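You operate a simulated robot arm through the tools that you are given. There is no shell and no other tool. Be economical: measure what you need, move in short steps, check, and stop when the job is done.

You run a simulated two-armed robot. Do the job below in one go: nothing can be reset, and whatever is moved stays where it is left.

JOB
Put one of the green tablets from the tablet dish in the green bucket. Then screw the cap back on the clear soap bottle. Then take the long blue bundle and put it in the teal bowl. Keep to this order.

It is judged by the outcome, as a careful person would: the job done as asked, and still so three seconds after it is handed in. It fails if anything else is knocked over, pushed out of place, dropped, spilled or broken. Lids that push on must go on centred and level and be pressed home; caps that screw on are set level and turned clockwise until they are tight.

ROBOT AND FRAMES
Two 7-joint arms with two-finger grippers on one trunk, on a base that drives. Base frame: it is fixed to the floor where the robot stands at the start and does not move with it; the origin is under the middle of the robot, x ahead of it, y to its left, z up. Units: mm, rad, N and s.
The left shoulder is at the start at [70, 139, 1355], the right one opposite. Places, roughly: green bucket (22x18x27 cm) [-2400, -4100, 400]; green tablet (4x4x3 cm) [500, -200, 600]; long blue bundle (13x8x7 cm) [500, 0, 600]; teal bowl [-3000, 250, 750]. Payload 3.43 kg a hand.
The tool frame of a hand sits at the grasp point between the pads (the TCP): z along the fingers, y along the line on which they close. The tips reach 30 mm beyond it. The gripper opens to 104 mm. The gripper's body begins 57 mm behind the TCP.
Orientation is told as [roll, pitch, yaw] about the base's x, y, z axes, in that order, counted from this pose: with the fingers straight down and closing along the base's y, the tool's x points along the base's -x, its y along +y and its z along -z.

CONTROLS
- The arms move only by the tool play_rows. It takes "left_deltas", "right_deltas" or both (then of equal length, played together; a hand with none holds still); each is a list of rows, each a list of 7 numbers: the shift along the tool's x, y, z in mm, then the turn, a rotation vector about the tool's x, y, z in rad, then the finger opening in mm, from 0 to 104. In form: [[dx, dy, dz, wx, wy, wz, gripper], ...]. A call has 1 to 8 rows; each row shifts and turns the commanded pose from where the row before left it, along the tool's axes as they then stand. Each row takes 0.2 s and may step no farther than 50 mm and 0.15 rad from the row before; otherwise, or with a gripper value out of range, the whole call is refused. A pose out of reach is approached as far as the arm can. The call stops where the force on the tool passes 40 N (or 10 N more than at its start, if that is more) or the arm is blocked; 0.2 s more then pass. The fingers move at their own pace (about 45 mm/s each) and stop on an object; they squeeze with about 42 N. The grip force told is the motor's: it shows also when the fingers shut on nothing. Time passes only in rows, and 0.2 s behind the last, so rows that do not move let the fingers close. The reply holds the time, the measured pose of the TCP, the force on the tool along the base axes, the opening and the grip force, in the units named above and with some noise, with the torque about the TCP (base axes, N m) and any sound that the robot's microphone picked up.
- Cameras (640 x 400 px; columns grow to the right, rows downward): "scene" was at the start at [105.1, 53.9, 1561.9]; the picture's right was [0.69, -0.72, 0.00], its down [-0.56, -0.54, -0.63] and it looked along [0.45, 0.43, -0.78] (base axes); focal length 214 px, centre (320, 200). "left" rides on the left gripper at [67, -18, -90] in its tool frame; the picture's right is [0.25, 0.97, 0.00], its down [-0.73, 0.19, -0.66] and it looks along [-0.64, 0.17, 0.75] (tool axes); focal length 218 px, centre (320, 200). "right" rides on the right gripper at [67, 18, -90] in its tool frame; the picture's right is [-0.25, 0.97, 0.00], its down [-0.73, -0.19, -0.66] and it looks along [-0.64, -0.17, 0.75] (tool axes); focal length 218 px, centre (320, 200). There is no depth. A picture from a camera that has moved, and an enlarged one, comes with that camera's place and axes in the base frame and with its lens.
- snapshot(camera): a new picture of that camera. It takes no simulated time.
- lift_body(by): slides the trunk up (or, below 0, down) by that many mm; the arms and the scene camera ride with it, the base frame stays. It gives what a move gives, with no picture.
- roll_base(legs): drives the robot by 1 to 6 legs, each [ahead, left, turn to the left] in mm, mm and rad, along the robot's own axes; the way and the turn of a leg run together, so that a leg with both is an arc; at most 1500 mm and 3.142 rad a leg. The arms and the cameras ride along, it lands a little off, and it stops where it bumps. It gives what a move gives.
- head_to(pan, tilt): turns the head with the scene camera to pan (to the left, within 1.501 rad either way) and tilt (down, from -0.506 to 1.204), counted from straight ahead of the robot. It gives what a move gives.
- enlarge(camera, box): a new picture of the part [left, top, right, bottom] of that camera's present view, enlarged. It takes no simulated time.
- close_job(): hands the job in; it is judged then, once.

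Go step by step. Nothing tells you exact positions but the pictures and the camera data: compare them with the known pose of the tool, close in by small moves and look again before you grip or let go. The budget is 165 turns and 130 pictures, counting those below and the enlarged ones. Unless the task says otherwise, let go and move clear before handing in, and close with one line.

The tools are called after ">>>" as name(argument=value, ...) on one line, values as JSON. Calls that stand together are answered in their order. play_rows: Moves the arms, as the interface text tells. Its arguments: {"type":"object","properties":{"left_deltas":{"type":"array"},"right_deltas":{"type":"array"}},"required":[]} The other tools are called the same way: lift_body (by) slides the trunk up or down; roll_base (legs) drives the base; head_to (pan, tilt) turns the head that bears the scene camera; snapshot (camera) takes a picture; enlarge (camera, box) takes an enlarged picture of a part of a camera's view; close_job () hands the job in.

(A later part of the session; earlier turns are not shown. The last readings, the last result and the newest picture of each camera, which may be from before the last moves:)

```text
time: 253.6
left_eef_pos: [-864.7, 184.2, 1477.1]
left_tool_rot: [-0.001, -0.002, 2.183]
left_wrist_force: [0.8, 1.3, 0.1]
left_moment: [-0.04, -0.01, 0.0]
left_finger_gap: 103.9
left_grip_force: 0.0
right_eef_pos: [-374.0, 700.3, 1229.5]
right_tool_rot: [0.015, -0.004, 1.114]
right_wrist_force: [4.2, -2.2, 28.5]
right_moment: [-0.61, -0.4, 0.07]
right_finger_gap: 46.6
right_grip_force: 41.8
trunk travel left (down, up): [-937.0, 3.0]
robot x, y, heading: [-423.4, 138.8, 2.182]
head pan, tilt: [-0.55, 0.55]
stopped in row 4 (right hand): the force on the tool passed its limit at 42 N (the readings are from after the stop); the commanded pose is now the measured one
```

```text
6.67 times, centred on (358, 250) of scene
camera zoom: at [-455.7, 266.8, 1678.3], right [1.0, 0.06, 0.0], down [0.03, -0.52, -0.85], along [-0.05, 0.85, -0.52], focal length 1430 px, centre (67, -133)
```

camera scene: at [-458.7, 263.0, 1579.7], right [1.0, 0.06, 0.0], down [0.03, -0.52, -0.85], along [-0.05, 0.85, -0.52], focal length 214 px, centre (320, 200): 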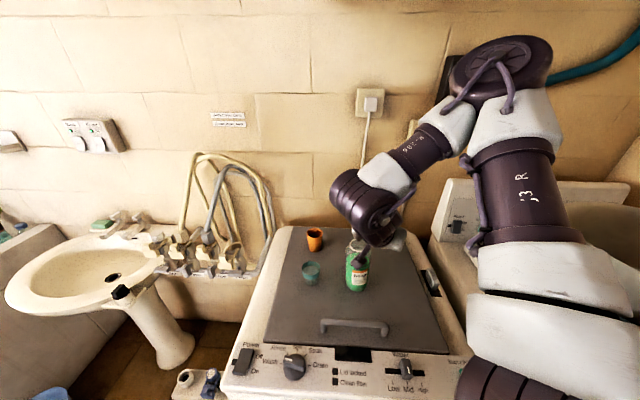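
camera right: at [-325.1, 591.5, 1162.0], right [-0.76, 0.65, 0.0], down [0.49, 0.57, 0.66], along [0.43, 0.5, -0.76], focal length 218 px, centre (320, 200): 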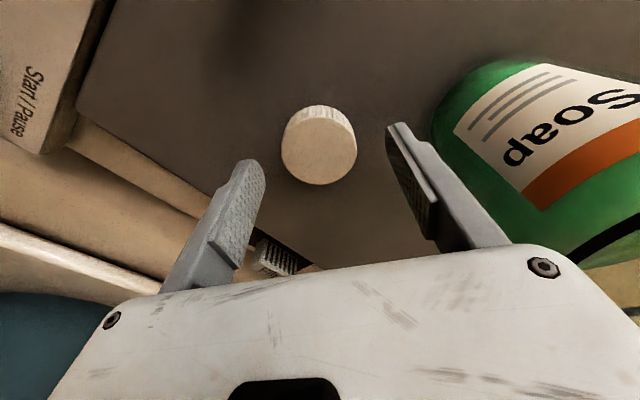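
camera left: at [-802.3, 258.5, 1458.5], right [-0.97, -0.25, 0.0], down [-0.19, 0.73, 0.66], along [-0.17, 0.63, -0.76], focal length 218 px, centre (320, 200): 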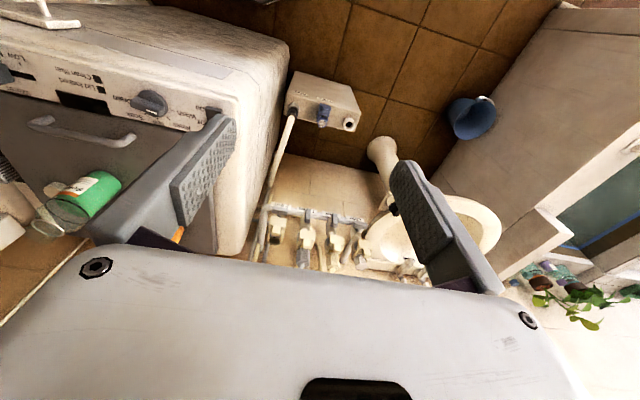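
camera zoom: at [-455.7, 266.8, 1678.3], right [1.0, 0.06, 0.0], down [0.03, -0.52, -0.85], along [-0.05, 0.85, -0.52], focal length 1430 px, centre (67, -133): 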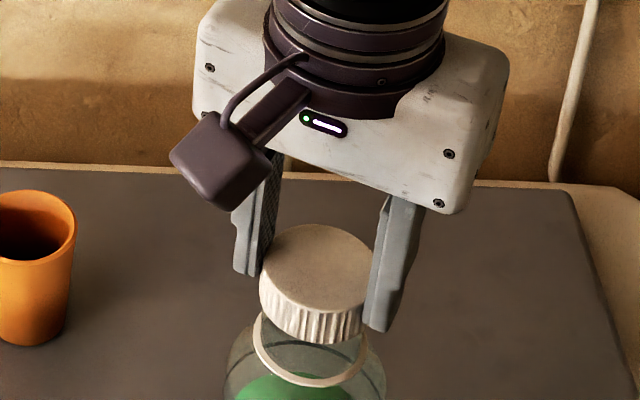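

Flat contact at the same height. I'll ease to a light press and begin turning clockwise, watching height and torque.

>>> play_rows(right_deltas=[[0, 0, -1.5, 0, 0, 0, 35], [0, 0, 0, 0, 0, 0.14, 35], [0, 0, 0, 0, 0, 0.14, 35], [0, 0, 0, 0, 0, 0.14, 35], [0, 0, 0, 0, 0, 0.14, 35], [0, 0, 0, 0, 0, 0.14, 35], [0, 0, 0, 0, 0, 0.14, 35]])

>>> enlarge(camera="scene", box=[318, 220, 398, 280])

```text
time: 255.2
left_eef_pos: [-866.0, 184.7, 1475.0]
left_tool_rot: [0.001, -0.002, 2.182]
left_wrist_force: [0.2, 0.0, 0.1]
left_moment: [0.01, 0.01, -0.01]
left_finger_gap: 104.2
left_grip_force: 0.0
right_eef_pos: [-376.0, 701.6, 1230.8]
right_tool_rot: [0.01, 0.008, 0.273]
right_wrist_force: [-0.9, -1.3, 16.5]
right_moment: [-0.04, 0.18, 0.03]
right_finger_gap: 46.6
right_grip_force: 41.9
trunk travel left (down, up): [-937.0, 3.0]
robot x, y, heading: [-423.3, 139.3, 2.175]
head pan, tilt: [-0.55, 0.55]
```

```text
6.67 times, centred on (358, 250) of scene
camera zoom: at [-456.8, 267.4, 1678.1], right [1.0, 0.06, 0.0], down [0.03, -0.52, -0.85], along [-0.05, 0.85, -0.52], focal length 1430 px, centre (67, -133)
```

zoom: 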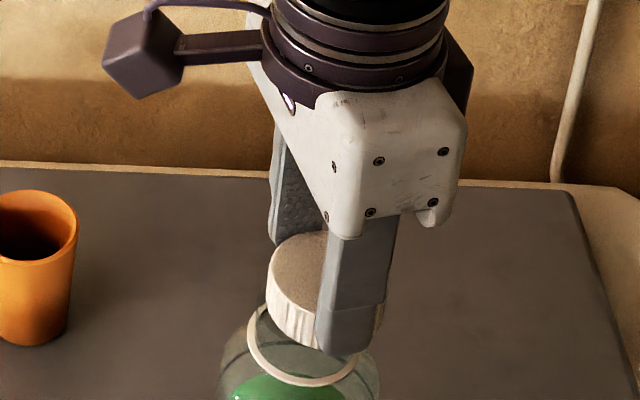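

Force centre and picture both say the cap sits ~4 mm too far +x on the neck now. I'll lift 3 mm, shift −x, and look from the hand camera.

>>> play_rows(right_deltas=[[0, 0, -4, 0, 0, 0, 35], [3.4, 0.9, 0, 0, 0, 0, 35], [0, 0, 0, 0, 0, 0, 35], [0, 0, 0, 0, 0, 0, 35]])

>>> enlarge(camera="right", box=[220, 60, 420, 185])

>>> enlarge(camera="scene", box=[318, 220, 398, 280])

```text
time: 256.2
left_eef_pos: [-864.6, 188.4, 1476.6]
left_tool_rot: [0.0, 0.001, 2.182]
left_wrist_force: [0.1, -0.2, 0.0]
left_moment: [0.01, 0.01, 0.0]
left_finger_gap: 103.9
left_grip_force: 0.1
right_eef_pos: [-376.9, 703.3, 1232.5]
right_tool_rot: [0.007, 0.009, 0.273]
right_wrist_force: [0.3, 0.2, 0.3]
right_moment: [0.0, -0.02, 0.02]
right_finger_gap: 46.9
right_grip_force: 42.3
trunk travel left (down, up): [-937.0, 3.0]
robot x, y, heading: [-426.0, 141.3, 2.177]
head pan, tilt: [-0.55, 0.55]
```

```text
3.20 times, centred on (320, 122) of right
camera zoom: at [-444.9, 701.2, 1323.4], right [-0.02, 1.0, 0.01], down [0.76, 0.01, 0.65], along [0.65, 0.02, -0.76], focal length 698 px, centre (320, 448)
```

zoom: 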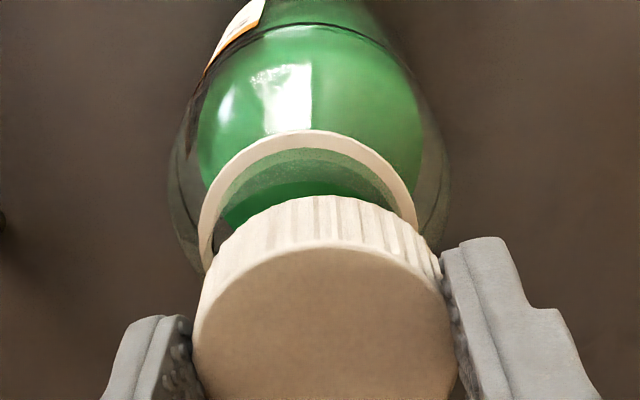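

```text
6.67 times, centred on (358, 250) of scene
camera zoom: at [-456.2, 270.8, 1677.8], right [1.0, 0.06, 0.0], down [0.03, -0.52, -0.85], along [-0.05, 0.85, -0.52], focal length 1430 px, centre (67, -133)
```

zoom: 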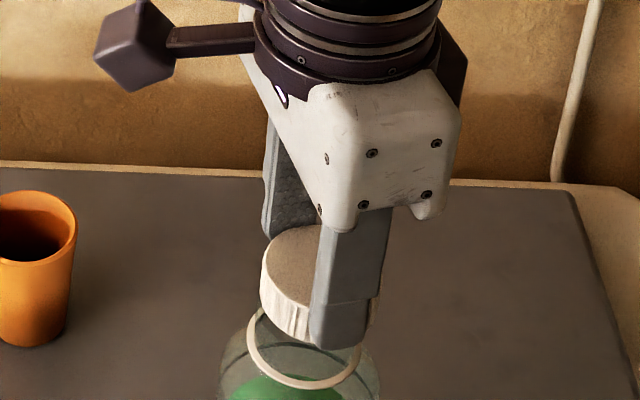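

The bottle axis is now about (−1.3,−3.2) mm from the cap axis. I'll correct and lower gently again.

>>> play_rows(right_deltas=[[2.1, -2.7, 0, 0, 0, 0, 35], [0, 0, 1, 0, 0, 0, 35], [0, 0, 1, 0, 0, 0, 35], [0, 0, 1, 0, 0, 0, 35], [0, 0, 0.7, 0, 0, 0, 35]])

```text
time: 257.4
left_eef_pos: [-864.9, 187.0, 1475.7]
left_tool_rot: [0.0, 0.0, 2.183]
left_wrist_force: [0.8, -0.2, -0.7]
left_moment: [0.01, -0.02, -0.03]
left_finger_gap: 104.0
left_grip_force: 0.1
right_eef_pos: [-378.5, 698.5, 1228.7]
right_tool_rot: [0.011, 0.009, 0.278]
right_wrist_force: [-0.5, 0.8, 5.4]
right_moment: [-0.03, 0.02, -0.03]
right_finger_gap: 47.1
right_grip_force: 41.8
trunk travel left (down, up): [-937.0, 3.0]
robot x, y, heading: [-423.1, 137.1, 2.181]
head pan, tilt: [-0.55, 0.55]
```

Light, centred contact (5 N, no moment). Now I'll turn clockwise with a slight downward follow.

>>> play_rows(right_deltas=[[0, 0, 0.7, 0, 0, 0.14, 35], [0, 0, 0.3, 0, 0, 0.14, 35], [0, 0, 0.3, 0, 0, 0.14, 35], [0, 0, 0.3, 0, 0, 0.14, 35], [0, 0, 0.3, 0, 0, 0.14, 35], [0, 0, 0.3, 0, 0, 0.14, 35], [0, 0, 0.3, 0, 0, 0.14, 35], [0, 0, 0.3, 0, 0, 0.14, 35]])

```text
time: 259.2
left_eef_pos: [-865.2, 182.7, 1476.4]
left_tool_rot: [-0.002, -0.003, 2.182]
left_wrist_force: [0.4, -1.0, 0.6]
left_moment: [-0.01, 0.02, 0.02]
left_finger_gap: 103.8
left_grip_force: 0.0
right_eef_pos: [-380.2, 696.2, 1228.4]
right_tool_rot: [-0.002, 0.016, -0.848]
right_wrist_force: [-1.9, 2.2, 33.8]
right_moment: [0.54, 0.33, 0.16]
right_finger_gap: 46.8
right_grip_force: 41.8
trunk travel left (down, up): [-937.0, 3.0]
robot x, y, heading: [-423.8, 138.2, 2.184]
head pan, tilt: [-0.55, 0.55]
```

No descent yet. I'll unload and check the centring again from both cameras.

>>> play_rows(right_deltas=[[0, 0, -2.5, 0, 0, 0, 35], [0, 0, -2, 0, 0, 0, 35], [0, 0, 0, 0, 0, 0, 35]])

>>> enlarge(camera="right", box=[220, 60, 420, 185])

>>> enlarge(camera="scene", box=[318, 230, 382, 278])

```text
time: 260.0
left_eef_pos: [-865.8, 185.4, 1475.8]
left_tool_rot: [0.001, 0.0, 2.182]
left_wrist_force: [0.5, -0.8, 0.3]
left_moment: [0.0, 0.0, 0.01]
left_finger_gap: 104.2
left_grip_force: 0.1
right_eef_pos: [-379.8, 696.8, 1229.7]
right_tool_rot: [-0.005, 0.007, -0.846]
right_wrist_force: [-1.7, -0.1, 5.1]
right_moment: [0.01, 0.11, 0.06]
right_finger_gap: 46.8
right_grip_force: 41.8
trunk travel left (down, up): [-937.0, 3.0]
robot x, y, heading: [-423.8, 137.9, 2.178]
head pan, tilt: [-0.55, 0.55]
```

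```text
3.20 times, centred on (320, 122) of right
camera zoom: at [-408.2, 759.9, 1320.3], right [0.89, 0.45, 0.0], down [0.35, -0.67, 0.65], along [0.29, -0.58, -0.76], focal length 698 px, centre (320, 448)
```

zoom: 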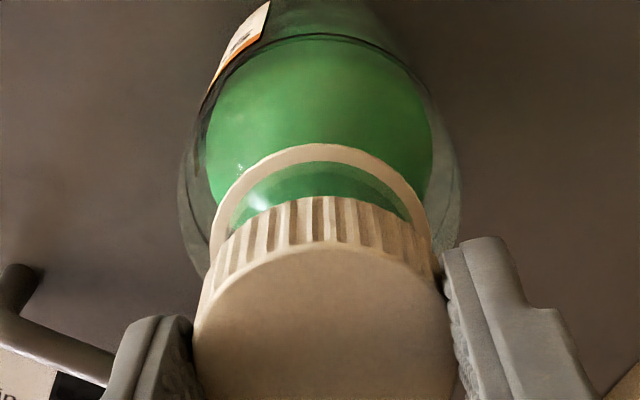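

```text
8.33 times, centred on (350, 254) of scene
camera zoom: at [-456.7, 269.1, 1677.7], right [1.0, 0.06, 0.0], down [0.03, -0.52, -0.85], along [-0.05, 0.85, -0.52], focal length 1787 px, centre (70, -250)
```

zoom: 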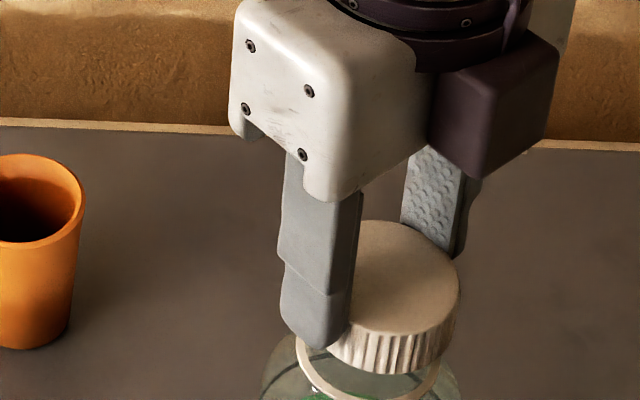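

The label turns together with the cap: the bottle is spinning under it, so it must be held. I'll lift the cap a little, and bring the left hand in from the front-left to grip the bottle body.

>>> play_rows(right_deltas=[[0, 0, -5, 0, 0, 0, 35], [0, 0, -10, 0, 0, 0, 35], [0, 0, 0, 0, 0, 0, 35], [0, 0, 0, 0, 0, 0, 35], [0, 0, 0, 0, 0, 0, 35], [0, 0, 0, 0, 0, 0, 35], [0, 0, 0, 0, 0, 0, 35]], left_deltas=[[0, -20, 0, 0, 0, 0.134, 104], [0, -20, 0, 0, 0, 0.134, 104], [0, -20, 0, 0, 0, 0.134, 104], [0, -20, 0, 0, 0, 0.134, 104], [0, -20, 0, 0, 0, 0.134, 104], [0, -20, 0, 0, 0, 0.134, 104], [0, -20, 0, 0, 0, 0.134, 104]])

>>> play_rows(left_deltas=[[0, -20, 10, 0, -0.12, 0, 104], [0, -20, 10, 0, -0.12, 0, 104], [0, -20, 10, 0, -0.12, 0, 104], [0, -20, 10, 0, -0.12, 0, 104], [0, -20, 10, 0, -0.12, 0, 104], [0, -20, 10, 0, -0.12, 0, 104], [0, -20, 10, 0, -0.12, 0, 104], [0, -20, 10, 0, -0.12, 0, 104]])

```text
time: 261.6
left_eef_pos: [-730.6, 215.6, 1475.3]
left_tool_rot: [0.001, 0.002, 1.241]
left_wrist_force: [-0.2, 0.3, 0.1]
left_moment: [-0.03, -0.02, 0.04]
left_finger_gap: 104.2
left_grip_force: 0.1
right_eef_pos: [-378.5, 699.2, 1246.7]
right_tool_rot: [-0.003, 0.012, -0.844]
right_wrist_force: [0.2, -0.2, -0.6]
right_moment: [0.01, 0.01, 0.01]
right_finger_gap: 47.2
right_grip_force: 41.6
trunk travel left (down, up): [-937.0, 3.0]
robot x, y, heading: [-421.6, 137.6, 2.183]
head pan, tilt: [-0.55, 0.55]
```

```text
time: 263.4
left_eef_pos: [-659.0, 133.1, 1565.8]
left_tool_rot: [0.0, -0.842, 1.244]
left_wrist_force: [0.2, -0.2, 0.0]
left_moment: [-0.01, 0.04, 0.01]
left_finger_gap: 103.9
left_grip_force: 0.0
left hand out of reach, approached as far as the arm can: row 1, 2, 3, 4, 5, 6, 7, 8
right_eef_pos: [-376.9, 696.0, 1246.0]
right_tool_rot: [-0.004, 0.013, -0.844]
right_wrist_force: [0.2, 0.0, -0.3]
right_moment: [0.0, -0.02, -0.01]
right_finger_gap: 46.8
right_grip_force: 42.1
trunk travel left (down, up): [-937.0, 3.0]
robot x, y, heading: [-418.8, 143.4, 2.177]
head pan, tilt: [-0.55, 0.55]
```

The left hand is tilted; now I'll extend it along its pointing direction toward a point in front of the bottle, in stages.

>>> play_rows(left_deltas=[[-3, -6, 46, 0, 0, 0, 104], [-3, -6, 46, 0, 0, 0, 104], [-3, -6, 46, 0, 0, 0, 104], [-3, -6, 46, 0, 0, 0, 104], [-3, -6, 46, 0, 0, 0, 104], [-3, -6, 46, 0, 0, 0, 104], [-3, -6, 46, 0, 0, 0, 104]])

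>>> snapshot(camera="scene")

```text
time: 265.0
left_eef_pos: [-591.0, 375.1, 1527.5]
left_tool_rot: [-0.007, -0.835, 1.245]
left_wrist_force: [-0.5, 0.5, -0.8]
left_moment: [-0.02, -0.04, -0.05]
left_finger_gap: 104.0
left_grip_force: 0.1
left hand out of reach, approached as far as the arm can: row 1, 2, 3, 4, 5, 6, 7
right_eef_pos: [-382.0, 704.2, 1243.1]
right_tool_rot: [-0.005, 0.005, -0.844]
right_wrist_force: [-0.2, 0.6, -0.9]
right_moment: [-0.04, -0.05, -0.02]
right_finger_gap: 46.6
right_grip_force: 41.7
trunk travel left (down, up): [-937.0, 3.0]
robot x, y, heading: [-422.9, 137.6, 2.179]
head pan, tilt: [-0.55, 0.55]
```

```text
24 pictures are left
camera scene: at [-461.1, 277.4, 1677.1], right [1.0, 0.06, 0.0], down [0.03, -0.53, -0.85], along [-0.05, 0.85, -0.53], focal length 214 px, centre (320, 200)
```

scene: 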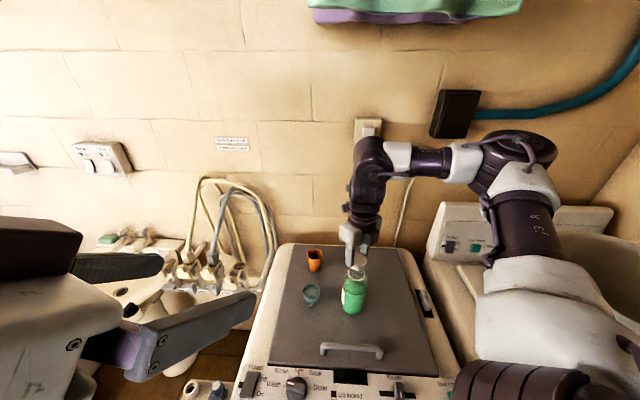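

I'll bring the left hand down and forward in small combined steps.

>>> play_rows(left_deltas=[[30, 0, 27, 0, 0, 0, 104], [30, 0, 27, 0, 0, 0, 104], [30, 0, 27, 0, 0, 0, 104], [30, 0, 27, 0, 0, 0, 104], [30, 0, 27, 0, 0, 0, 104], [15, -10, 35, 0, 0, 0, 104], [10, -10, 40, 0, 0, 0, 104], [10, -10, 40, 0, 0, 0, 104]])

```text
time: 266.8
left_eef_pos: [-632.0, 446.5, 1458.7]
left_tool_rot: [-0.004, -0.839, 1.247]
left_wrist_force: [-0.8, -0.5, -1.0]
left_moment: [-0.03, 0.0, -0.02]
left_finger_gap: 104.3
left_grip_force: 0.0
left hand out of reach, approached as far as the arm can: row 1, 2, 3, 4, 5, 6, 7, 8
right_eef_pos: [-380.7, 698.4, 1245.4]
right_tool_rot: [-0.004, 0.01, -0.846]
right_wrist_force: [0.3, 0.3, 0.4]
right_moment: [-0.01, -0.02, -0.01]
right_finger_gap: 47.1
right_grip_force: 42.0
trunk travel left (down, up): [-937.0, 3.0]
robot x, y, heading: [-420.2, 140.5, 2.176]
head pan, tilt: [-0.55, 0.55]
```

The left arm can't cross at this heading. New plan: face the machine squarely; the left hand grips the bottle, carries it a few centimetres closer (right of the lid handle) and keeps holding it, while the right hand—still holding the cap—screws it on.

>>> play_rows(right_deltas=[[-15, -13, -13, 0, 0, 0, 35], [-15, -13, -13, 0, 0, 0, 35], [-15, -13, -13, 0, 0, 0, 35], [-15, -13, -5, 0, 0, 0, 35]])

>>> roll_base(legs=[[-49, 34, 0], [0, 0, -0.607], [0, -100, 0], [52, 0, 0]])

>>> snapshot(camera="scene")

```text
time: 267.8
left_eef_pos: [-630.1, 443.7, 1459.6]
left_tool_rot: [-0.001, -0.838, 1.243]
left_wrist_force: [-0.2, -0.5, 1.3]
left_moment: [0.02, -0.03, 0.02]
left_finger_gap: 103.8
left_grip_force: 0.0
right_eef_pos: [-376.5, 616.5, 1290.5]
right_tool_rot: [-0.004, 0.012, -0.845]
right_wrist_force: [-0.7, -0.2, -0.4]
right_moment: [0.04, 0.02, -0.04]
right_finger_gap: 46.8
right_grip_force: 41.5
trunk travel left (down, up): [-937.0, 3.0]
robot x, y, heading: [-422.8, 139.1, 2.182]
head pan, tilt: [-0.55, 0.55]
```

```text
time: 271.7
left_eef_pos: [-319.6, 486.5, 1463.8]
left_tool_rot: [0.009, -0.846, 0.623]
left_wrist_force: [-0.1, -1.0, 0.0]
left_moment: [0.07, -0.06, 0.04]
left_finger_gap: 104.1
left_grip_force: 0.0
right_eef_pos: [-12.0, 484.5, 1294.7]
right_tool_rot: [0.0, 0.021, -1.456]
right_wrist_force: [-0.7, -1.5, 1.1]
right_moment: [0.11, -0.01, -0.01]
right_finger_gap: 46.9
right_grip_force: 41.9
trunk travel left (down, up): [-937.0, 3.0]
robot x, y, heading: [-323.9, 129.8, 1.567]
head pan, tilt: [-0.55, 0.55]
```

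```text
23 pictures are left
camera scene: at [-278.2, 241.8, 1679.4], right [0.85, -0.53, 0.0], down [-0.27, -0.44, -0.86], along [0.45, 0.73, -0.51], focal length 214 px, centre (320, 200)
```

scene: 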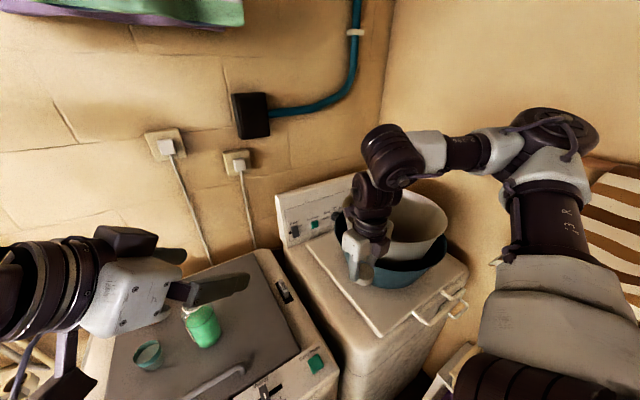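

Now the left hand: rotate its pointing toward the bottle and come down to a pre-grasp in front of it.

>>> play_rows(left_deltas=[[0, 5, 0, -0.0988, 0, -0.0875, 104], [0, 5, 0, -0.0988, 0, -0.0875, 104], [0, 5, 0, -0.0988, 0, -0.0875, 104], [0, 5, 0, -0.0988, 0, -0.0875, 104], [0, 5, 0, -0.0988, 0, -0.0875, 104], [0, 5, 0, -0.0988, 0, -0.0875, 104]])

>>> play_rows(left_deltas=[[21, 9, 38, 0, 0, 0, 104], [21, 9, 38, 0, 0, 0, 104], [21, 9, 38, 0, 0, 0, 104], [21, 9, 38, 0, 0, 0, 104], [21, 9, 38, 0, 0, 0, 104]])

```text
time: 273.1
left_eef_pos: [-534.9, 556.3, 1472.1]
left_tool_rot: [0.007, -0.845, 1.408]
left_wrist_force: [0.2, -0.5, 0.1]
left_moment: [0.02, 0.01, 0.02]
left_finger_gap: 104.0
left_grip_force: 0.1
left hand out of reach, approached as far as the arm can: row 1, 3, 4, 5, 6
right_eef_pos: [-8.3, 493.6, 1290.2]
right_tool_rot: [-0.004, 0.014, -1.456]
right_wrist_force: [0.3, -0.8, 0.4]
right_moment: [0.0, -0.03, -0.02]
right_finger_gap: 47.0
right_grip_force: 41.9
trunk travel left (down, up): [-937.0, 3.0]
robot x, y, heading: [-320.1, 127.1, 1.57]
head pan, tilt: [-0.55, 0.55]
```

```text
time: 274.3
left_eef_pos: [-572.6, 647.6, 1269.0]
left_tool_rot: [0.006, -0.839, 1.418]
left_wrist_force: [-0.7, -0.4, -0.4]
left_moment: [-0.04, -0.01, -0.04]
left_finger_gap: 104.0
left_grip_force: 0.1
left hand out of reach, approached as far as the arm can: row 1
right_eef_pos: [-9.8, 499.8, 1289.8]
right_tool_rot: [-0.003, 0.008, -1.458]
right_wrist_force: [-0.1, -0.7, 0.0]
right_moment: [-0.03, -0.02, 0.0]
right_finger_gap: 46.9
right_grip_force: 41.8
trunk travel left (down, up): [-937.0, 3.0]
robot x, y, heading: [-320.9, 129.8, 1.564]
head pan, tilt: [-0.55, 0.55]
```

>>> play_rows(left_deltas=[[5, -37, -5, 0, 0, 0, 104], [5, -37, -5, 0, 0, 0, 104], [5, -37, -5, 0, 0, 0, 104], [5, -37, -5, 0, 0, 0, 104], [5, -36, -5, 0, 0, 0, 104], [22, 0, 20, 0, 0, 0, 104], [22, 0, 20, 0, 0, 0, 104], [22, 0, 20, 0, 0, 0, 104]])

>>> snapshot(camera="left")

```text
time: 276.1
left_eef_pos: [-508.2, 639.8, 1174.0]
left_tool_rot: [0.004, -0.841, 1.415]
left_wrist_force: [-0.7, 0.0, 0.1]
left_moment: [0.03, 0.01, -0.01]
left_finger_gap: 103.8
left_grip_force: 0.1
left hand out of reach, approached as far as the arm can: row 2, 3, 4, 5, 8
right_eef_pos: [-9.0, 497.6, 1289.5]
right_tool_rot: [-0.003, 0.01, -1.458]
right_wrist_force: [0.5, 1.0, -0.9]
right_moment: [0.06, 0.01, -0.04]
right_finger_gap: 46.7
right_grip_force: 42.0
trunk travel left (down, up): [-937.0, 3.0]
robot x, y, heading: [-325.4, 129.9, 1.563]
head pan, tilt: [-0.55, 0.55]
```

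```text
22 pictures are left
camera left: at [-507.9, 526.7, 1183.7], right [-0.98, -0.02, -0.19], down [-0.19, 0.03, 0.98], along [-0.02, 1.0, -0.03], focal length 218 px, centre (320, 200)
```

left: 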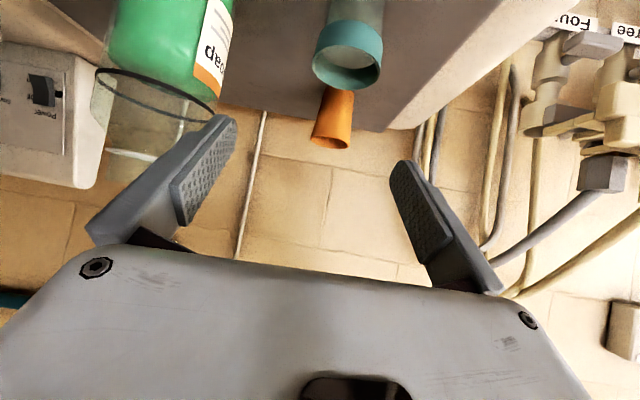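

I'll pull the left hand back a bit and strafe the base right to line it up with the bottle.

>>> play_rows(left_deltas=[[20, 0, -22, 0, 0, 0, 104], [20, 0, -22, 0, 0, 0, 104], [0, 0, 0, 0, 0, 0, 104]])

>>> roll_base(legs=[[0, -125, 0]])

>>> snapshot(camera="left")

```text
time: 276.9
left_eef_pos: [-517.0, 581.2, 1173.9]
left_tool_rot: [0.007, -0.842, 1.416]
left_wrist_force: [-0.3, -0.8, -0.2]
left_moment: [-0.02, -0.02, 0.03]
left_finger_gap: 104.1
left_grip_force: 0.0
right_eef_pos: [-8.5, 497.2, 1290.7]
right_tool_rot: [-0.004, 0.009, -1.457]
right_wrist_force: [0.4, 0.0, 0.0]
right_moment: [0.0, -0.01, 0.0]
right_finger_gap: 47.1
right_grip_force: 42.1
trunk travel left (down, up): [-937.0, 3.0]
robot x, y, heading: [-322.3, 127.1, 1.568]
head pan, tilt: [-0.55, 0.55]
```

```text
time: 278.1
left_eef_pos: [-398.5, 581.2, 1173.2]
left_tool_rot: [0.004, -0.842, 1.423]
left_wrist_force: [-0.5, -0.3, -0.1]
left_moment: [-0.01, -0.03, -0.02]
left_finger_gap: 104.0
left_grip_force: 0.1
right_eef_pos: [111.2, 498.1, 1290.9]
right_tool_rot: [-0.002, 0.01, -1.457]
right_wrist_force: [0.3, 0.1, -0.4]
right_moment: [-0.03, -0.01, 0.01]
right_finger_gap: 46.8
right_grip_force: 41.6
trunk travel left (down, up): [-937.0, 3.0]
robot x, y, heading: [-196.4, 130.1, 1.566]
head pan, tilt: [-0.55, 0.55]
```

```text
21 pictures are left
camera left: at [-396.9, 467.3, 1182.4], right [-0.98, -0.02, -0.19], down [-0.19, 0.02, 0.98], along [-0.02, 1.0, -0.03], focal length 218 px, centre (320, 200)
```

left: 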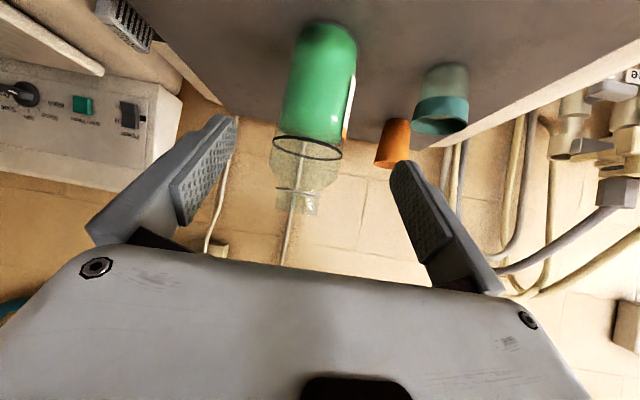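

Bottle axis x≈−378 is nicely between the fingers. I'll advance along the tool to straddle the body.

>>> play_rows(left_deltas=[[-2.2, -0.7, 29, 0, 0, 0, 104], [-2.2, -0.7, 29, 0, 0, 0, 104], [-2.2, -0.7, 29, 0, 0, 0, 104], [-2.2, -0.7, 29, 0, 0, 0, 104], [-2.2, -0.7, 28, 0, 0, 0, 104], [0, 0, 0, 0, 0, 0, 104]])

>>> snapshot(camera="left")

```text
time: 279.6
left_eef_pos: [-419.7, 687.9, 1150.2]
left_tool_rot: [0.007, -0.841, 1.416]
left_wrist_force: [0.8, -0.4, 0.2]
left_moment: [0.0, 0.04, 0.01]
left_finger_gap: 104.0
left_grip_force: 0.1
left hand out of reach, approached as far as the arm can: row 1, 2, 3, 4, 5
right_eef_pos: [116.0, 497.0, 1289.4]
right_tool_rot: [-0.002, 0.012, -1.453]
right_wrist_force: [0.0, -0.1, 0.1]
right_moment: [0.03, -0.02, -0.02]
right_finger_gap: 47.0
right_grip_force: 42.2
trunk travel left (down, up): [-937.0, 3.0]
robot x, y, heading: [-196.4, 133.2, 1.567]
head pan, tilt: [-0.55, 0.55]
```

```text
20 pictures are left
camera left: at [-418.6, 575.0, 1159.7], right [-0.98, -0.02, -0.18], down [-0.18, 0.02, 0.98], along [-0.02, 1.0, -0.03], focal length 218 px, centre (320, 200)
```

left: 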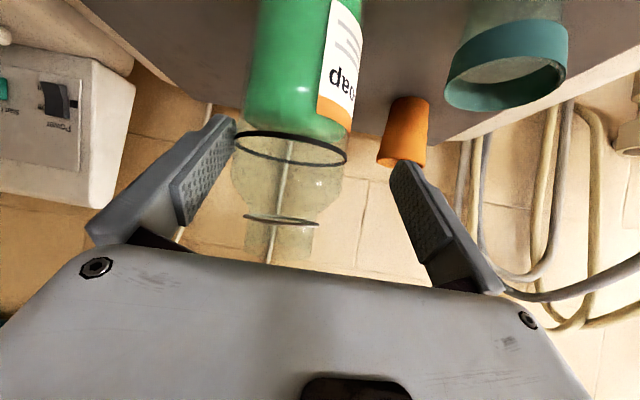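

I'll centre using the base (+x 38 mm) and lower with the trunk instead.

>>> roll_base(legs=[[0, -38, 0]])

>>> lift_body(by=-55)

>>> snapshot(camera="left")

```text
time: 280.4
left_eef_pos: [-387.8, 688.3, 1149.3]
left_tool_rot: [0.001, -0.841, 1.423]
left_wrist_force: [0.4, 0.4, -0.8]
left_moment: [0.0, -0.05, -0.05]
left_finger_gap: 104.2
left_grip_force: 0.0
right_eef_pos: [146.3, 496.2, 1291.6]
right_tool_rot: [0.001, 0.009, -1.453]
right_wrist_force: [-2.2, -4.9, 14.8]
right_moment: [-0.01, -0.39, -0.13]
right_finger_gap: 46.8
right_grip_force: 41.9
trunk travel left (down, up): [-937.0, 3.0]
robot x, y, heading: [-158.6, 130.2, 1.571]
head pan, tilt: [-0.55, 0.55]
```

```text
time: 280.8
left_eef_pos: [-383.8, 685.6, 1148.2]
left_tool_rot: [0.006, -0.843, 1.419]
left_wrist_force: [0.3, 0.0, 0.3]
left_moment: [0.03, 0.03, 0.04]
left_finger_gap: 104.0
left_grip_force: 0.0
right_eef_pos: [148.7, 494.8, 1290.8]
right_tool_rot: [-0.008, 0.025, -1.451]
right_wrist_force: [-6.3, -7.0, 20.7]
right_moment: [0.06, -0.47, -0.13]
right_finger_gap: 46.7
right_grip_force: 42.0
trunk travel left (down, up): [-933.0, 7.0]
robot x, y, heading: [-160.9, 131.8, 1.568]
head pan, tilt: [-0.55, 0.55]
stopped: the force on the tool passed its limit at 54 N (the readings are from after the stop); the commanded pose is now the measured one
```

```text
19 pictures are left
camera left: at [-382.7, 571.6, 1156.9], right [-0.98, -0.02, -0.19], down [-0.19, 0.02, 0.98], along [-0.02, 1.0, -0.03], focal length 218 px, centre (320, 200)
```

left: 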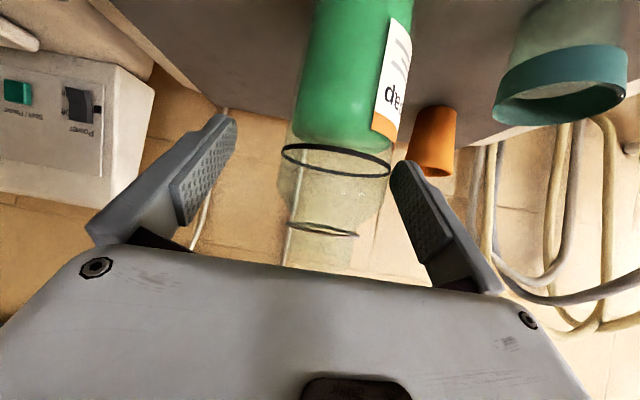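

The right hand (with the cap) touched the big tub's rim. I'll lift it off straight up and bring it away to −x.

>>> play_rows(right_deltas=[[0, 0, -15, 0, 0, 0, 35], [0, 0, -20, 0, 0, 0, 35], [0, -25, -5, 0, 0, 0, 35], [0, -30, 0, 0, 0, 0, 35], [0, -30, 0, 0, 0, 0, 35], [0, -30, 0, 0, 0, 0, 35]])

>>> snapshot(camera="scene")

```text
time: 282.2
left_eef_pos: [-384.0, 689.5, 1145.3]
left_tool_rot: [0.004, -0.842, 1.421]
left_wrist_force: [-0.3, 0.5, -1.1]
left_moment: [0.03, -0.02, -0.01]
left_finger_gap: 104.2
left_grip_force: 0.0
right_eef_pos: [33.5, 482.9, 1330.0]
right_tool_rot: [-0.006, 0.022, -1.452]
right_wrist_force: [-0.1, 0.3, 0.0]
right_moment: [0.0, -0.01, 0.0]
right_finger_gap: 47.1
right_grip_force: 42.4
trunk travel left (down, up): [-933.0, 7.0]
robot x, y, heading: [-159.5, 128.2, 1.566]
head pan, tilt: [-0.55, 0.55]
```

```text
18 pictures are left
camera scene: at [-115.7, 257.1, 1673.8], right [0.85, -0.53, 0.0], down [-0.27, -0.44, -0.85], along [0.45, 0.73, -0.52], focal length 214 px, centre (320, 200)
```

scene: 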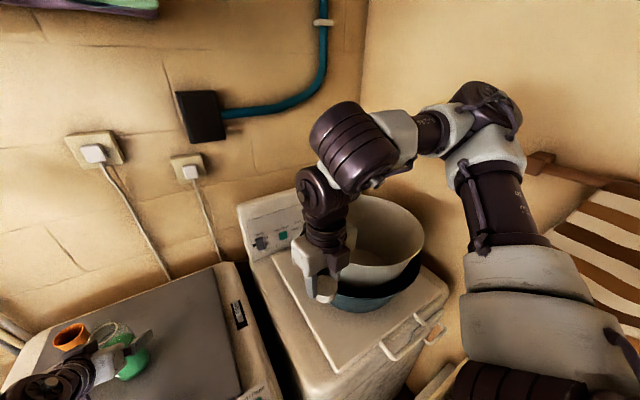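

Tub still stands in place. I'll fine-shift the base 6 mm left and lower the trunk 55 mm to bring the left fingers around the bottle body.

>>> roll_base(legs=[[0, 6, 0]])

>>> lift_body(by=-55)

>>> snapshot(camera="left")

```text
time: 282.9
left_eef_pos: [-388.1, 688.1, 1145.2]
left_tool_rot: [0.006, -0.842, 1.419]
left_wrist_force: [0.4, 0.4, 0.2]
left_moment: [0.02, 0.01, 0.02]
left_finger_gap: 104.0
left_grip_force: 0.1
right_eef_pos: [31.1, 485.2, 1330.2]
right_tool_rot: [-0.009, 0.022, -1.453]
right_wrist_force: [0.3, -1.0, 0.2]
right_moment: [0.0, 0.01, -0.01]
right_finger_gap: 46.8
right_grip_force: 41.5
trunk travel left (down, up): [-933.0, 7.0]
robot x, y, heading: [-164.6, 126.0, 1.566]
head pan, tilt: [-0.55, 0.55]
```

```text
time: 283.9
left_eef_pos: [-389.6, 689.2, 1090.5]
left_tool_rot: [0.005, -0.842, 1.418]
left_wrist_force: [-0.3, 0.6, 1.2]
left_moment: [0.02, 0.02, 0.0]
left_finger_gap: 104.1
left_grip_force: 0.0
right_eef_pos: [29.3, 483.9, 1275.6]
right_tool_rot: [-0.009, 0.021, -1.452]
right_wrist_force: [-0.3, -0.1, -0.1]
right_moment: [0.0, -0.05, 0.01]
right_finger_gap: 47.0
right_grip_force: 41.8
trunk travel left (down, up): [-878.0, 62.0]
robot x, y, heading: [-167.9, 130.7, 1.568]
head pan, tilt: [-0.55, 0.55]
```

```text
17 pictures are left
camera left: at [-387.8, 574.6, 1100.8], right [-0.98, -0.02, -0.18], down [-0.19, 0.02, 0.98], along [-0.02, 1.0, -0.03], focal length 218 px, centre (320, 200)
```

left: 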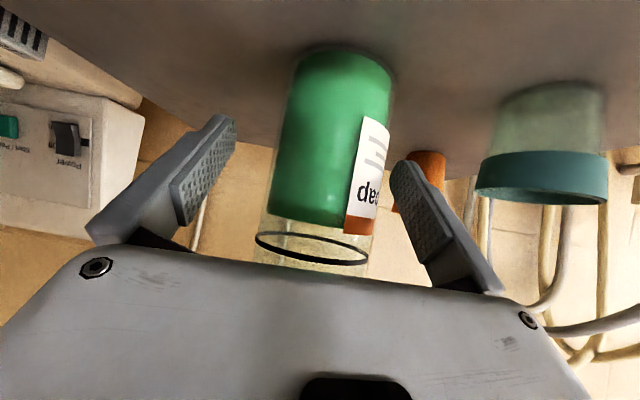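

Bottle is between the left fingers. I'll close the left gripper.

>>> play_rows(left_deltas=[[0, 0, 0, 0, 0, 0, 85], [0, 0, 0, 0, 0, 0, 70], [0, 0, 0, 0, 0, 0, 55], [0, 0, 0, 0, 0, 0, 50], [0, 0, 0, 0, 0, 0, 50]])

```text
time: 285.1
left_eef_pos: [-388.1, 688.3, 1090.1]
left_tool_rot: [0.004, -0.839, 1.418]
left_wrist_force: [-0.2, 0.5, 0.6]
left_moment: [-0.09, 0.0, 0.0]
left_finger_gap: 67.9
left_grip_force: 42.0
right_eef_pos: [30.1, 484.6, 1274.4]
right_tool_rot: [-0.006, 0.021, -1.451]
right_wrist_force: [0.5, 0.1, -0.5]
right_moment: [0.0, 0.01, 0.04]
right_finger_gap: 46.7
right_grip_force: 42.1
trunk travel left (down, up): [-878.0, 62.0]
robot x, y, heading: [-167.3, 127.8, 1.569]
head pan, tilt: [-0.55, 0.55]
```

Bottle firmly held (67.9 mm). I'll lift it with the trunk and bring it toward my centre in the air, keeping it upright.

>>> lift_body(by=60)

>>> play_rows(left_deltas=[[15, -5, -17, 0, 0, 0, 50], [15, -10, -17, 0, 0, 0, 50], [15, -20, -17, 0, 0, 0, 50], [15, -25, -17, 0, 0, 0, 50], [5, -28, -6, 0, 0, 0, 50]])

```text
time: 286.1
left_eef_pos: [-388.2, 688.5, 1150.0]
left_tool_rot: [0.006, -0.838, 1.421]
left_wrist_force: [0.3, 0.1, -3.8]
left_moment: [-0.09, 0.0, -0.03]
left_finger_gap: 67.5
left_grip_force: 41.8
right_eef_pos: [29.8, 484.8, 1334.3]
right_tool_rot: [-0.008, 0.018, -1.453]
right_wrist_force: [0.4, 1.7, -0.2]
right_moment: [0.01, 0.0, -0.02]
right_finger_gap: 46.6
right_grip_force: 41.6
trunk travel left (down, up): [-938.0, 2.0]
robot x, y, heading: [-167.3, 128.2, 1.569]
head pan, tilt: [-0.55, 0.55]
```

```text
time: 287.3
left_eef_pos: [-359.3, 599.4, 1170.9]
left_tool_rot: [0.002, -0.841, 1.421]
left_wrist_force: [-0.4, 0.7, -3.6]
left_moment: [-0.12, 0.01, -0.01]
left_finger_gap: 67.9
left_grip_force: 42.3
left hand out of reach, approached as far as the arm can: row 3, 4, 5
right_eef_pos: [30.5, 484.3, 1334.1]
right_tool_rot: [-0.006, 0.022, -1.451]
right_wrist_force: [0.8, -0.5, -0.5]
right_moment: [-0.02, -0.01, 0.01]
right_finger_gap: 46.9
right_grip_force: 41.9
trunk travel left (down, up): [-938.0, 2.0]
robot x, y, heading: [-163.6, 128.2, 1.568]
head pan, tilt: [-0.55, 0.55]
```

The arm limits inward motion at this wrist yaw; I'll turn the left hand (and bottle) inward about the vertical while moving.

>>> play_rows(left_deltas=[[0, -10, 0, 0.0894, 0, 0.08, 50], [0, -15, 0, 0.0894, 0, 0.08, 50], [0, -20, 0, 0.0894, 0, 0.08, 50], [0, -25, 0, 0.0894, 0, 0.08, 50], [0, -25, 0, 0.0894, 0, 0.08, 50], [0, -25, 0, 0, 0, 0, 50], [0, -25, 0, 0, 0, 0, 50]])

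```text
time: 288.9
left_eef_pos: [-275.7, 545.6, 1182.4]
left_tool_rot: [0.007, -0.835, 0.819]
left_wrist_force: [-0.2, 0.9, -4.5]
left_moment: [-0.08, 0.08, 0.02]
left_finger_gap: 67.8
left_grip_force: 41.7
left hand out of reach, approached as far as the arm can: row 5, 7
right_eef_pos: [32.8, 485.3, 1333.2]
right_tool_rot: [-0.01, 0.021, -1.452]
right_wrist_force: [0.5, 0.4, -0.6]
right_moment: [0.03, 0.03, -0.03]
right_finger_gap: 47.0
right_grip_force: 41.9
trunk travel left (down, up): [-938.0, 2.0]
robot x, y, heading: [-166.2, 127.8, 1.564]
head pan, tilt: [-0.55, 0.55]
```

>>> play_rows(left_deltas=[[-5, -12, 6, 0.0894, 0, 0.08, 50], [-5, -12, 6, 0.0894, 0, 0.08, 50], [-5, -12, 6, 0.0894, 0, 0.08, 50], [-2, -12, 20, 0, 0, 0, 50], [8, -12, 22, 0, 0, 0, 50], [20, 0, 17, 0, 0, 0, 50]])

```text
time: 290.3
left_eef_pos: [-242.0, 535.0, 1174.1]
left_tool_rot: [0.004, -0.837, 0.462]
left_wrist_force: [0.0, 0.1, -4.4]
left_moment: [-0.05, 0.08, -0.01]
left_finger_gap: 67.9
left_grip_force: 41.4
left hand out of reach, approached as far as the arm can: row 4, 5, 6
right_eef_pos: [31.3, 484.5, 1335.4]
right_tool_rot: [-0.006, 0.022, -1.451]
right_wrist_force: [0.5, -0.4, 0.4]
right_moment: [0.03, -0.05, 0.01]
right_finger_gap: 46.8
right_grip_force: 41.6
trunk travel left (down, up): [-938.0, 2.0]
robot x, y, heading: [-166.3, 128.0, 1.572]
head pan, tilt: [-0.55, 0.55]
```

Bottle is now near my centre. I'll bring the right hand with the cap above it and wind its yaw back for turning room.

>>> play_rows(right_deltas=[[10, -36, -3, 0, 0, 0, 35], [12, -36, -3, 0, 0, 0, 35], [12, -36, -3, 0, 0, 0, 35], [12, -36, -2, 0, 0, 0, 35], [12, -36, 0, 0, 0, 0, 35], [12, -36, 0, 0, 0, 0, 35], [12, -36, 0, 0, 0, 0, 35]])

>>> play_rows(right_deltas=[[0, 0, 0, 0, 0, -0.145, 35], [0, 0, 0, 0, 0, -0.145, 35], [0, 0, 0, 0, 0, -0.145, 35], [0, 0, 0, 0, 0, -0.145, 35], [0, 0, 0, 0, 0, -0.145, 35], [0, 0, 0, 0, 0, -0.145, 35], [0, 0, 0, 0, 0, -0.145, 35], [0, 0, 0, 0, 0, -0.145, 35]])

>>> snapshot(camera="right")

```text
time: 291.9
left_eef_pos: [-244.4, 534.6, 1174.6]
left_tool_rot: [0.0, -0.839, 0.463]
left_wrist_force: [1.1, -0.4, -4.0]
left_moment: [-0.07, 0.1, 0.01]
left_finger_gap: 67.8
left_grip_force: 42.2
right_eef_pos: [-231.8, 534.7, 1348.9]
right_tool_rot: [-0.005, 0.021, -1.452]
right_wrist_force: [0.7, -0.1, -0.4]
right_moment: [0.01, -0.01, 0.0]
right_finger_gap: 46.8
right_grip_force: 41.4
trunk travel left (down, up): [-938.0, 2.0]
robot x, y, heading: [-166.1, 129.2, 1.571]
head pan, tilt: [-0.55, 0.55]
```

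```text
time: 293.7
left_eef_pos: [-242.1, 534.9, 1174.8]
left_tool_rot: [0.004, -0.838, 0.461]
left_wrist_force: [-0.2, 0.4, -3.2]
left_moment: [-0.06, 0.09, 0.01]
left_finger_gap: 67.9
left_grip_force: 41.7
right_eef_pos: [-229.3, 535.5, 1348.2]
right_tool_rot: [0.018, 0.016, -0.287]
right_wrist_force: [-0.8, 0.2, 0.0]
right_moment: [-0.02, -0.03, -0.04]
right_finger_gap: 47.1
right_grip_force: 42.2
trunk travel left (down, up): [-938.0, 2.0]
robot x, y, heading: [-167.0, 130.1, 1.568]
head pan, tilt: [-0.55, 0.55]
```

```text
16 pictures are left
camera right: at [-287.1, 571.1, 1440.3], right [0.52, 0.86, 0.01], down [0.65, -0.4, 0.64], along [0.55, -0.33, -0.77], focal length 218 px, centre (320, 200)
```

right: 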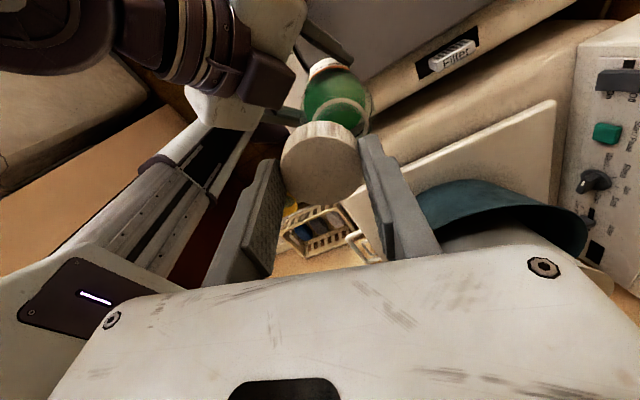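

>>> play_rows(right_deltas=[[0, 0, 0, 0.018, -0.016, -0.14, 35], [0, 0, 0, 0, 0, -0.145, 35], [0, 0, 0, 0, 0, -0.145, 35], [0, 0, 0, 0, 0, -0.145, 35], [-17, 3, 10, 0, 0, -0.145, 35], [0, 0, 0, 0, 0, 0, 35], [0, 0, 0, 0, 0, 0, 35]])

>>> enlarge(camera="right", box=[220, 60, 420, 185])

```text
time: 295.3
left_eef_pos: [-242.0, 535.2, 1175.3]
left_tool_rot: [0.003, -0.838, 0.463]
left_wrist_force: [0.5, -0.2, -3.6]
left_moment: [-0.03, 0.11, -0.01]
left_finger_gap: 67.8
left_grip_force: 42.4
right_eef_pos: [-215.2, 542.7, 1339.7]
right_tool_rot: [-0.002, -0.001, 0.431]
right_wrist_force: [-0.1, -0.8, 0.1]
right_moment: [-0.01, -0.03, -0.01]
right_finger_gap: 46.7
right_grip_force: 41.6
trunk travel left (down, up): [-938.0, 2.0]
robot x, y, heading: [-169.2, 126.6, 1.566]
head pan, tilt: [-0.55, 0.55]
```

```text
3.20 times, centred on (320, 122) of right
camera zoom: at [-283.2, 532.1, 1429.2], right [-0.17, 0.98, 0.0], down [0.74, 0.13, 0.66], along [0.65, 0.11, -0.75], focal length 698 px, centre (320, 448)
```

zoom: 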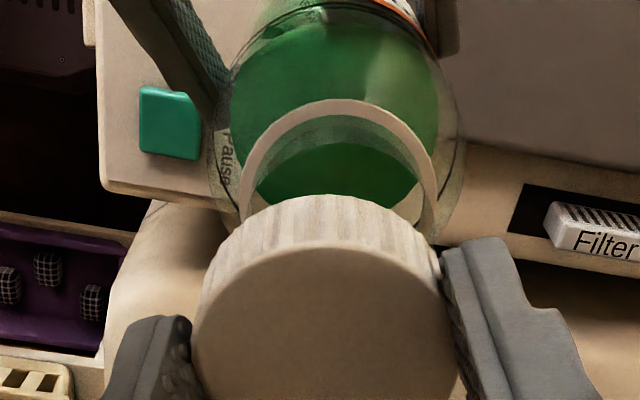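

Bottle axis is (−0.7,+3.3) mm from the cap axis. I'll correct, lower to just above contact, and re-check.

>>> play_rows(right_deltas=[[-0.7, 3.3, 0, 0, 0, 0, 35], [0, 0, 10, 0, 0, 0, 35], [0, 0, 8, 0, 0, 0, 35], [0, 0, 4, 0, 0, 0, 35], [0, 0, 0, 0, 0, 0, 35]])

>>> enlarge(camera="right", box=[220, 60, 420, 185])

```text
time: 296.5
left_eef_pos: [-242.6, 534.6, 1175.2]
left_tool_rot: [0.004, -0.838, 0.462]
left_wrist_force: [-0.4, -0.3, -3.6]
left_moment: [-0.01, 0.12, 0.01]
left_finger_gap: 67.7
left_grip_force: 42.1
right_eef_pos: [-214.6, 546.8, 1317.6]
right_tool_rot: [-0.003, -0.001, 0.43]
right_wrist_force: [-0.4, -0.1, -0.2]
right_moment: [-0.01, -0.03, 0.01]
right_finger_gap: 47.0
right_grip_force: 42.3
trunk travel left (down, up): [-938.0, 2.0]
robot x, y, heading: [-165.7, 128.6, 1.564]
head pan, tilt: [-0.55, 0.55]
```

```text
3.20 times, centred on (320, 122) of right
camera zoom: at [-282.5, 535.7, 1407.4], right [-0.17, 0.98, 0.0], down [0.74, 0.13, 0.66], along [0.65, 0.11, -0.75], focal length 698 px, centre (320, 448)
```

zoom: 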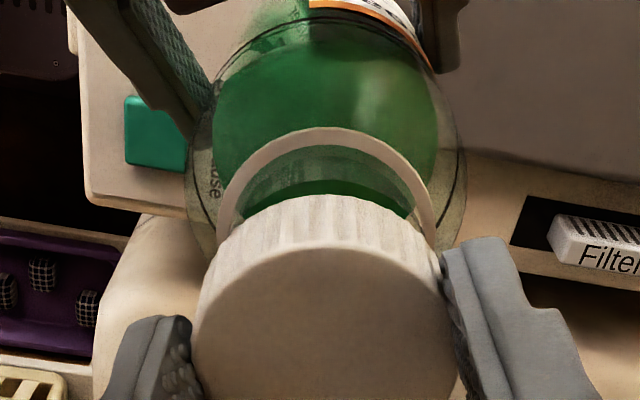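

Within 1 mm. I'll lower to touch gently.

>>> play_rows(right_deltas=[[0.4, 0.7, 1.5, 0, 0, 0, 35], [0, 0, 1.5, 0, 0, 0, 35], [0, 0, 1, 0, 0, 0, 35], [0, 0, 1, 0, 0, 0, 35], [0, 0, 1, 0, 0, 0, 35]])

```text
time: 297.7
left_eef_pos: [-242.9, 533.3, 1174.1]
left_tool_rot: [0.004, -0.833, 0.463]
left_wrist_force: [0.8, 2.6, -18.8]
left_moment: [-0.48, 0.41, 0.05]
left_finger_gap: 67.9
left_grip_force: 41.8
right_eef_pos: [-215.9, 547.5, 1312.2]
right_tool_rot: [-0.003, 0.002, 0.43]
right_wrist_force: [-0.7, -2.1, 14.9]
right_moment: [-0.07, 0.29, 0.03]
right_finger_gap: 46.7
right_grip_force: 41.8
trunk travel left (down, up): [-938.0, 2.0]
robot x, y, heading: [-164.6, 129.3, 1.574]
head pan, tilt: [-0.55, 0.55]
```

Contact at 15 N with the bottle held. Turning clockwise.

>>> play_rows(right_deltas=[[0, 0, 0, 0, 0, 0.14, 35], [0, 0, 0, 0, 0, 0.14, 35], [0, 0, 0.3, 0, 0, 0.14, 35], [0, 0, 0.3, 0, 0, 0.14, 35], [0, 0, 0.3, 0, 0, 0.14, 35], [0, 0, 0.3, 0, 0, 0.14, 35], [0, 0, 0.3, 0, 0, 0.14, 35], [0, 0, 0.3, 0, 0, 0.14, 35]])

```text
time: 299.5
left_eef_pos: [-242.7, 533.5, 1173.6]
left_tool_rot: [0.001, -0.836, 0.464]
left_wrist_force: [1.5, 3.3, -20.3]
left_moment: [-0.66, 0.69, -0.03]
left_finger_gap: 68.2
left_grip_force: 41.8
right_eef_pos: [-214.6, 546.3, 1309.5]
right_tool_rot: [-0.001, -0.003, -0.696]
right_wrist_force: [-2.3, -1.0, 17.1]
right_moment: [0.07, 0.15, 0.09]
right_finger_gap: 47.0
right_grip_force: 41.9
trunk travel left (down, up): [-938.0, 2.0]
robot x, y, heading: [-166.6, 130.0, 1.569]
head pan, tilt: [-0.55, 0.55]
```

The cap is descending with the turn. I'll continue.

>>> play_rows(right_deltas=[[0, 0, 0.4, 0, 0, 0.14, 35], [0, 0, 0.4, 0, 0, 0.14, 35], [0, 0, 0.4, 0, 0, 0.14, 35], [0, 0, 0.4, 0, 0, 0.14, 35], [0, 0, 0.4, 0, 0, 0.14, 35], [0, 0, 0.4, 0, 0, 0.14, 35], [0, 0, 0.4, 0, 0, 0.14, 35], [0, 0, 0.4, 0, 0, 0.14, 35]])

```text
time: 301.3
left_eef_pos: [-241.8, 534.7, 1174.6]
left_tool_rot: [0.002, -0.836, 0.462]
left_wrist_force: [5.7, -1.1, -21.0]
left_moment: [-0.4, 1.06, -0.17]
left_finger_gap: 68.1
left_grip_force: 42.3
right_eef_pos: [-216.3, 546.4, 1305.7]
right_tool_rot: [0.001, 0.0, -1.812]
right_wrist_force: [-4.8, 1.7, 17.3]
right_moment: [0.22, 0.18, 0.06]
right_finger_gap: 46.6
right_grip_force: 41.7
trunk travel left (down, up): [-938.0, 2.0]
robot x, y, heading: [-169.8, 130.1, 1.567]
head pan, tilt: [-0.55, 0.55]
```

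>>> play_rows(right_deltas=[[0, 0, 0.4, 0, 0, 0.14, 35], [0, 0, 0.4, 0, 0, 0.14, 35], [0, 0, 0.4, 0, 0, 0.14, 35], [0, 0, 0.4, 0, 0, 0.14, 35], [0, 0, 0.4, 0, 0, 0.14, 35]])

```text
time: 302.5
left_eef_pos: [-241.9, 534.4, 1174.3]
left_tool_rot: [0.004, -0.836, 0.461]
left_wrist_force: [5.5, -2.4, -20.3]
left_moment: [-0.12, 1.18, -0.2]
left_finger_gap: 67.8
left_grip_force: 41.8
right_eef_pos: [-214.9, 546.6, 1304.3]
right_tool_rot: [0.002, 0.0, -2.514]
right_wrist_force: [-6.0, 2.2, 15.9]
right_moment: [0.14, 0.11, 0.09]
right_finger_gap: 46.7
right_grip_force: 42.0
trunk travel left (down, up): [-938.0, 2.0]
robot x, y, heading: [-169.1, 128.5, 1.563]
head pan, tilt: [-0.55, 0.55]
```

>>> play_rows(right_deltas=[[0, 0, 0.4, 0, 0, 0.14, 35], [0, 0, 0.4, 0, 0, 0.14, 35], [0, 0, 0.4, 0, 0, 0.14, 35], [0, 0, 0, 0, 0, 0, 35], [0, 0, 0, 0, 0, 0, 56], [0, 0, 0, 0, 0, 0, 66], [0, 0, 0, 0, 0, 0, 66], [0, 0, -2, 0, 0, 0, 66]])

>>> enlarge(camera="right", box=[220, 60, 420, 185])

```text
time: 304.3
left_eef_pos: [-241.3, 534.7, 1174.5]
left_tool_rot: [0.005, -0.838, 0.464]
left_wrist_force: [1.0, 0.2, -4.0]
left_moment: [-0.07, 0.07, 0.01]
left_finger_gap: 68.0
left_grip_force: 42.6
right_eef_pos: [-216.1, 546.6, 1304.7]
right_tool_rot: [0.002, 0.003, -2.93]
right_wrist_force: [0.3, -0.9, 0.3]
right_moment: [0.01, 0.0, 0.02]
right_finger_gap: 66.0
right_grip_force: 0.1
trunk travel left (down, up): [-938.0, 2.0]
robot x, y, heading: [-167.9, 130.6, 1.567]
head pan, tilt: [-0.55, 0.55]
```

```text
3.20 times, centred on (320, 122) of right
camera zoom: at [-145.6, 545.3, 1395.2], right [-0.04, -1.0, 0.0], down [-0.75, 0.03, 0.66], along [-0.66, 0.03, -0.76], focal length 698 px, centre (320, 448)
```

zoom: 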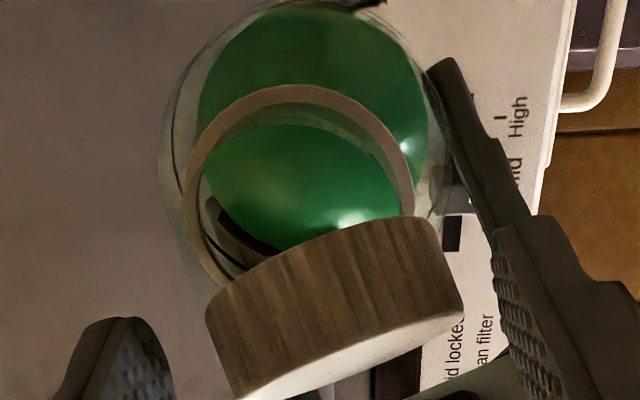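

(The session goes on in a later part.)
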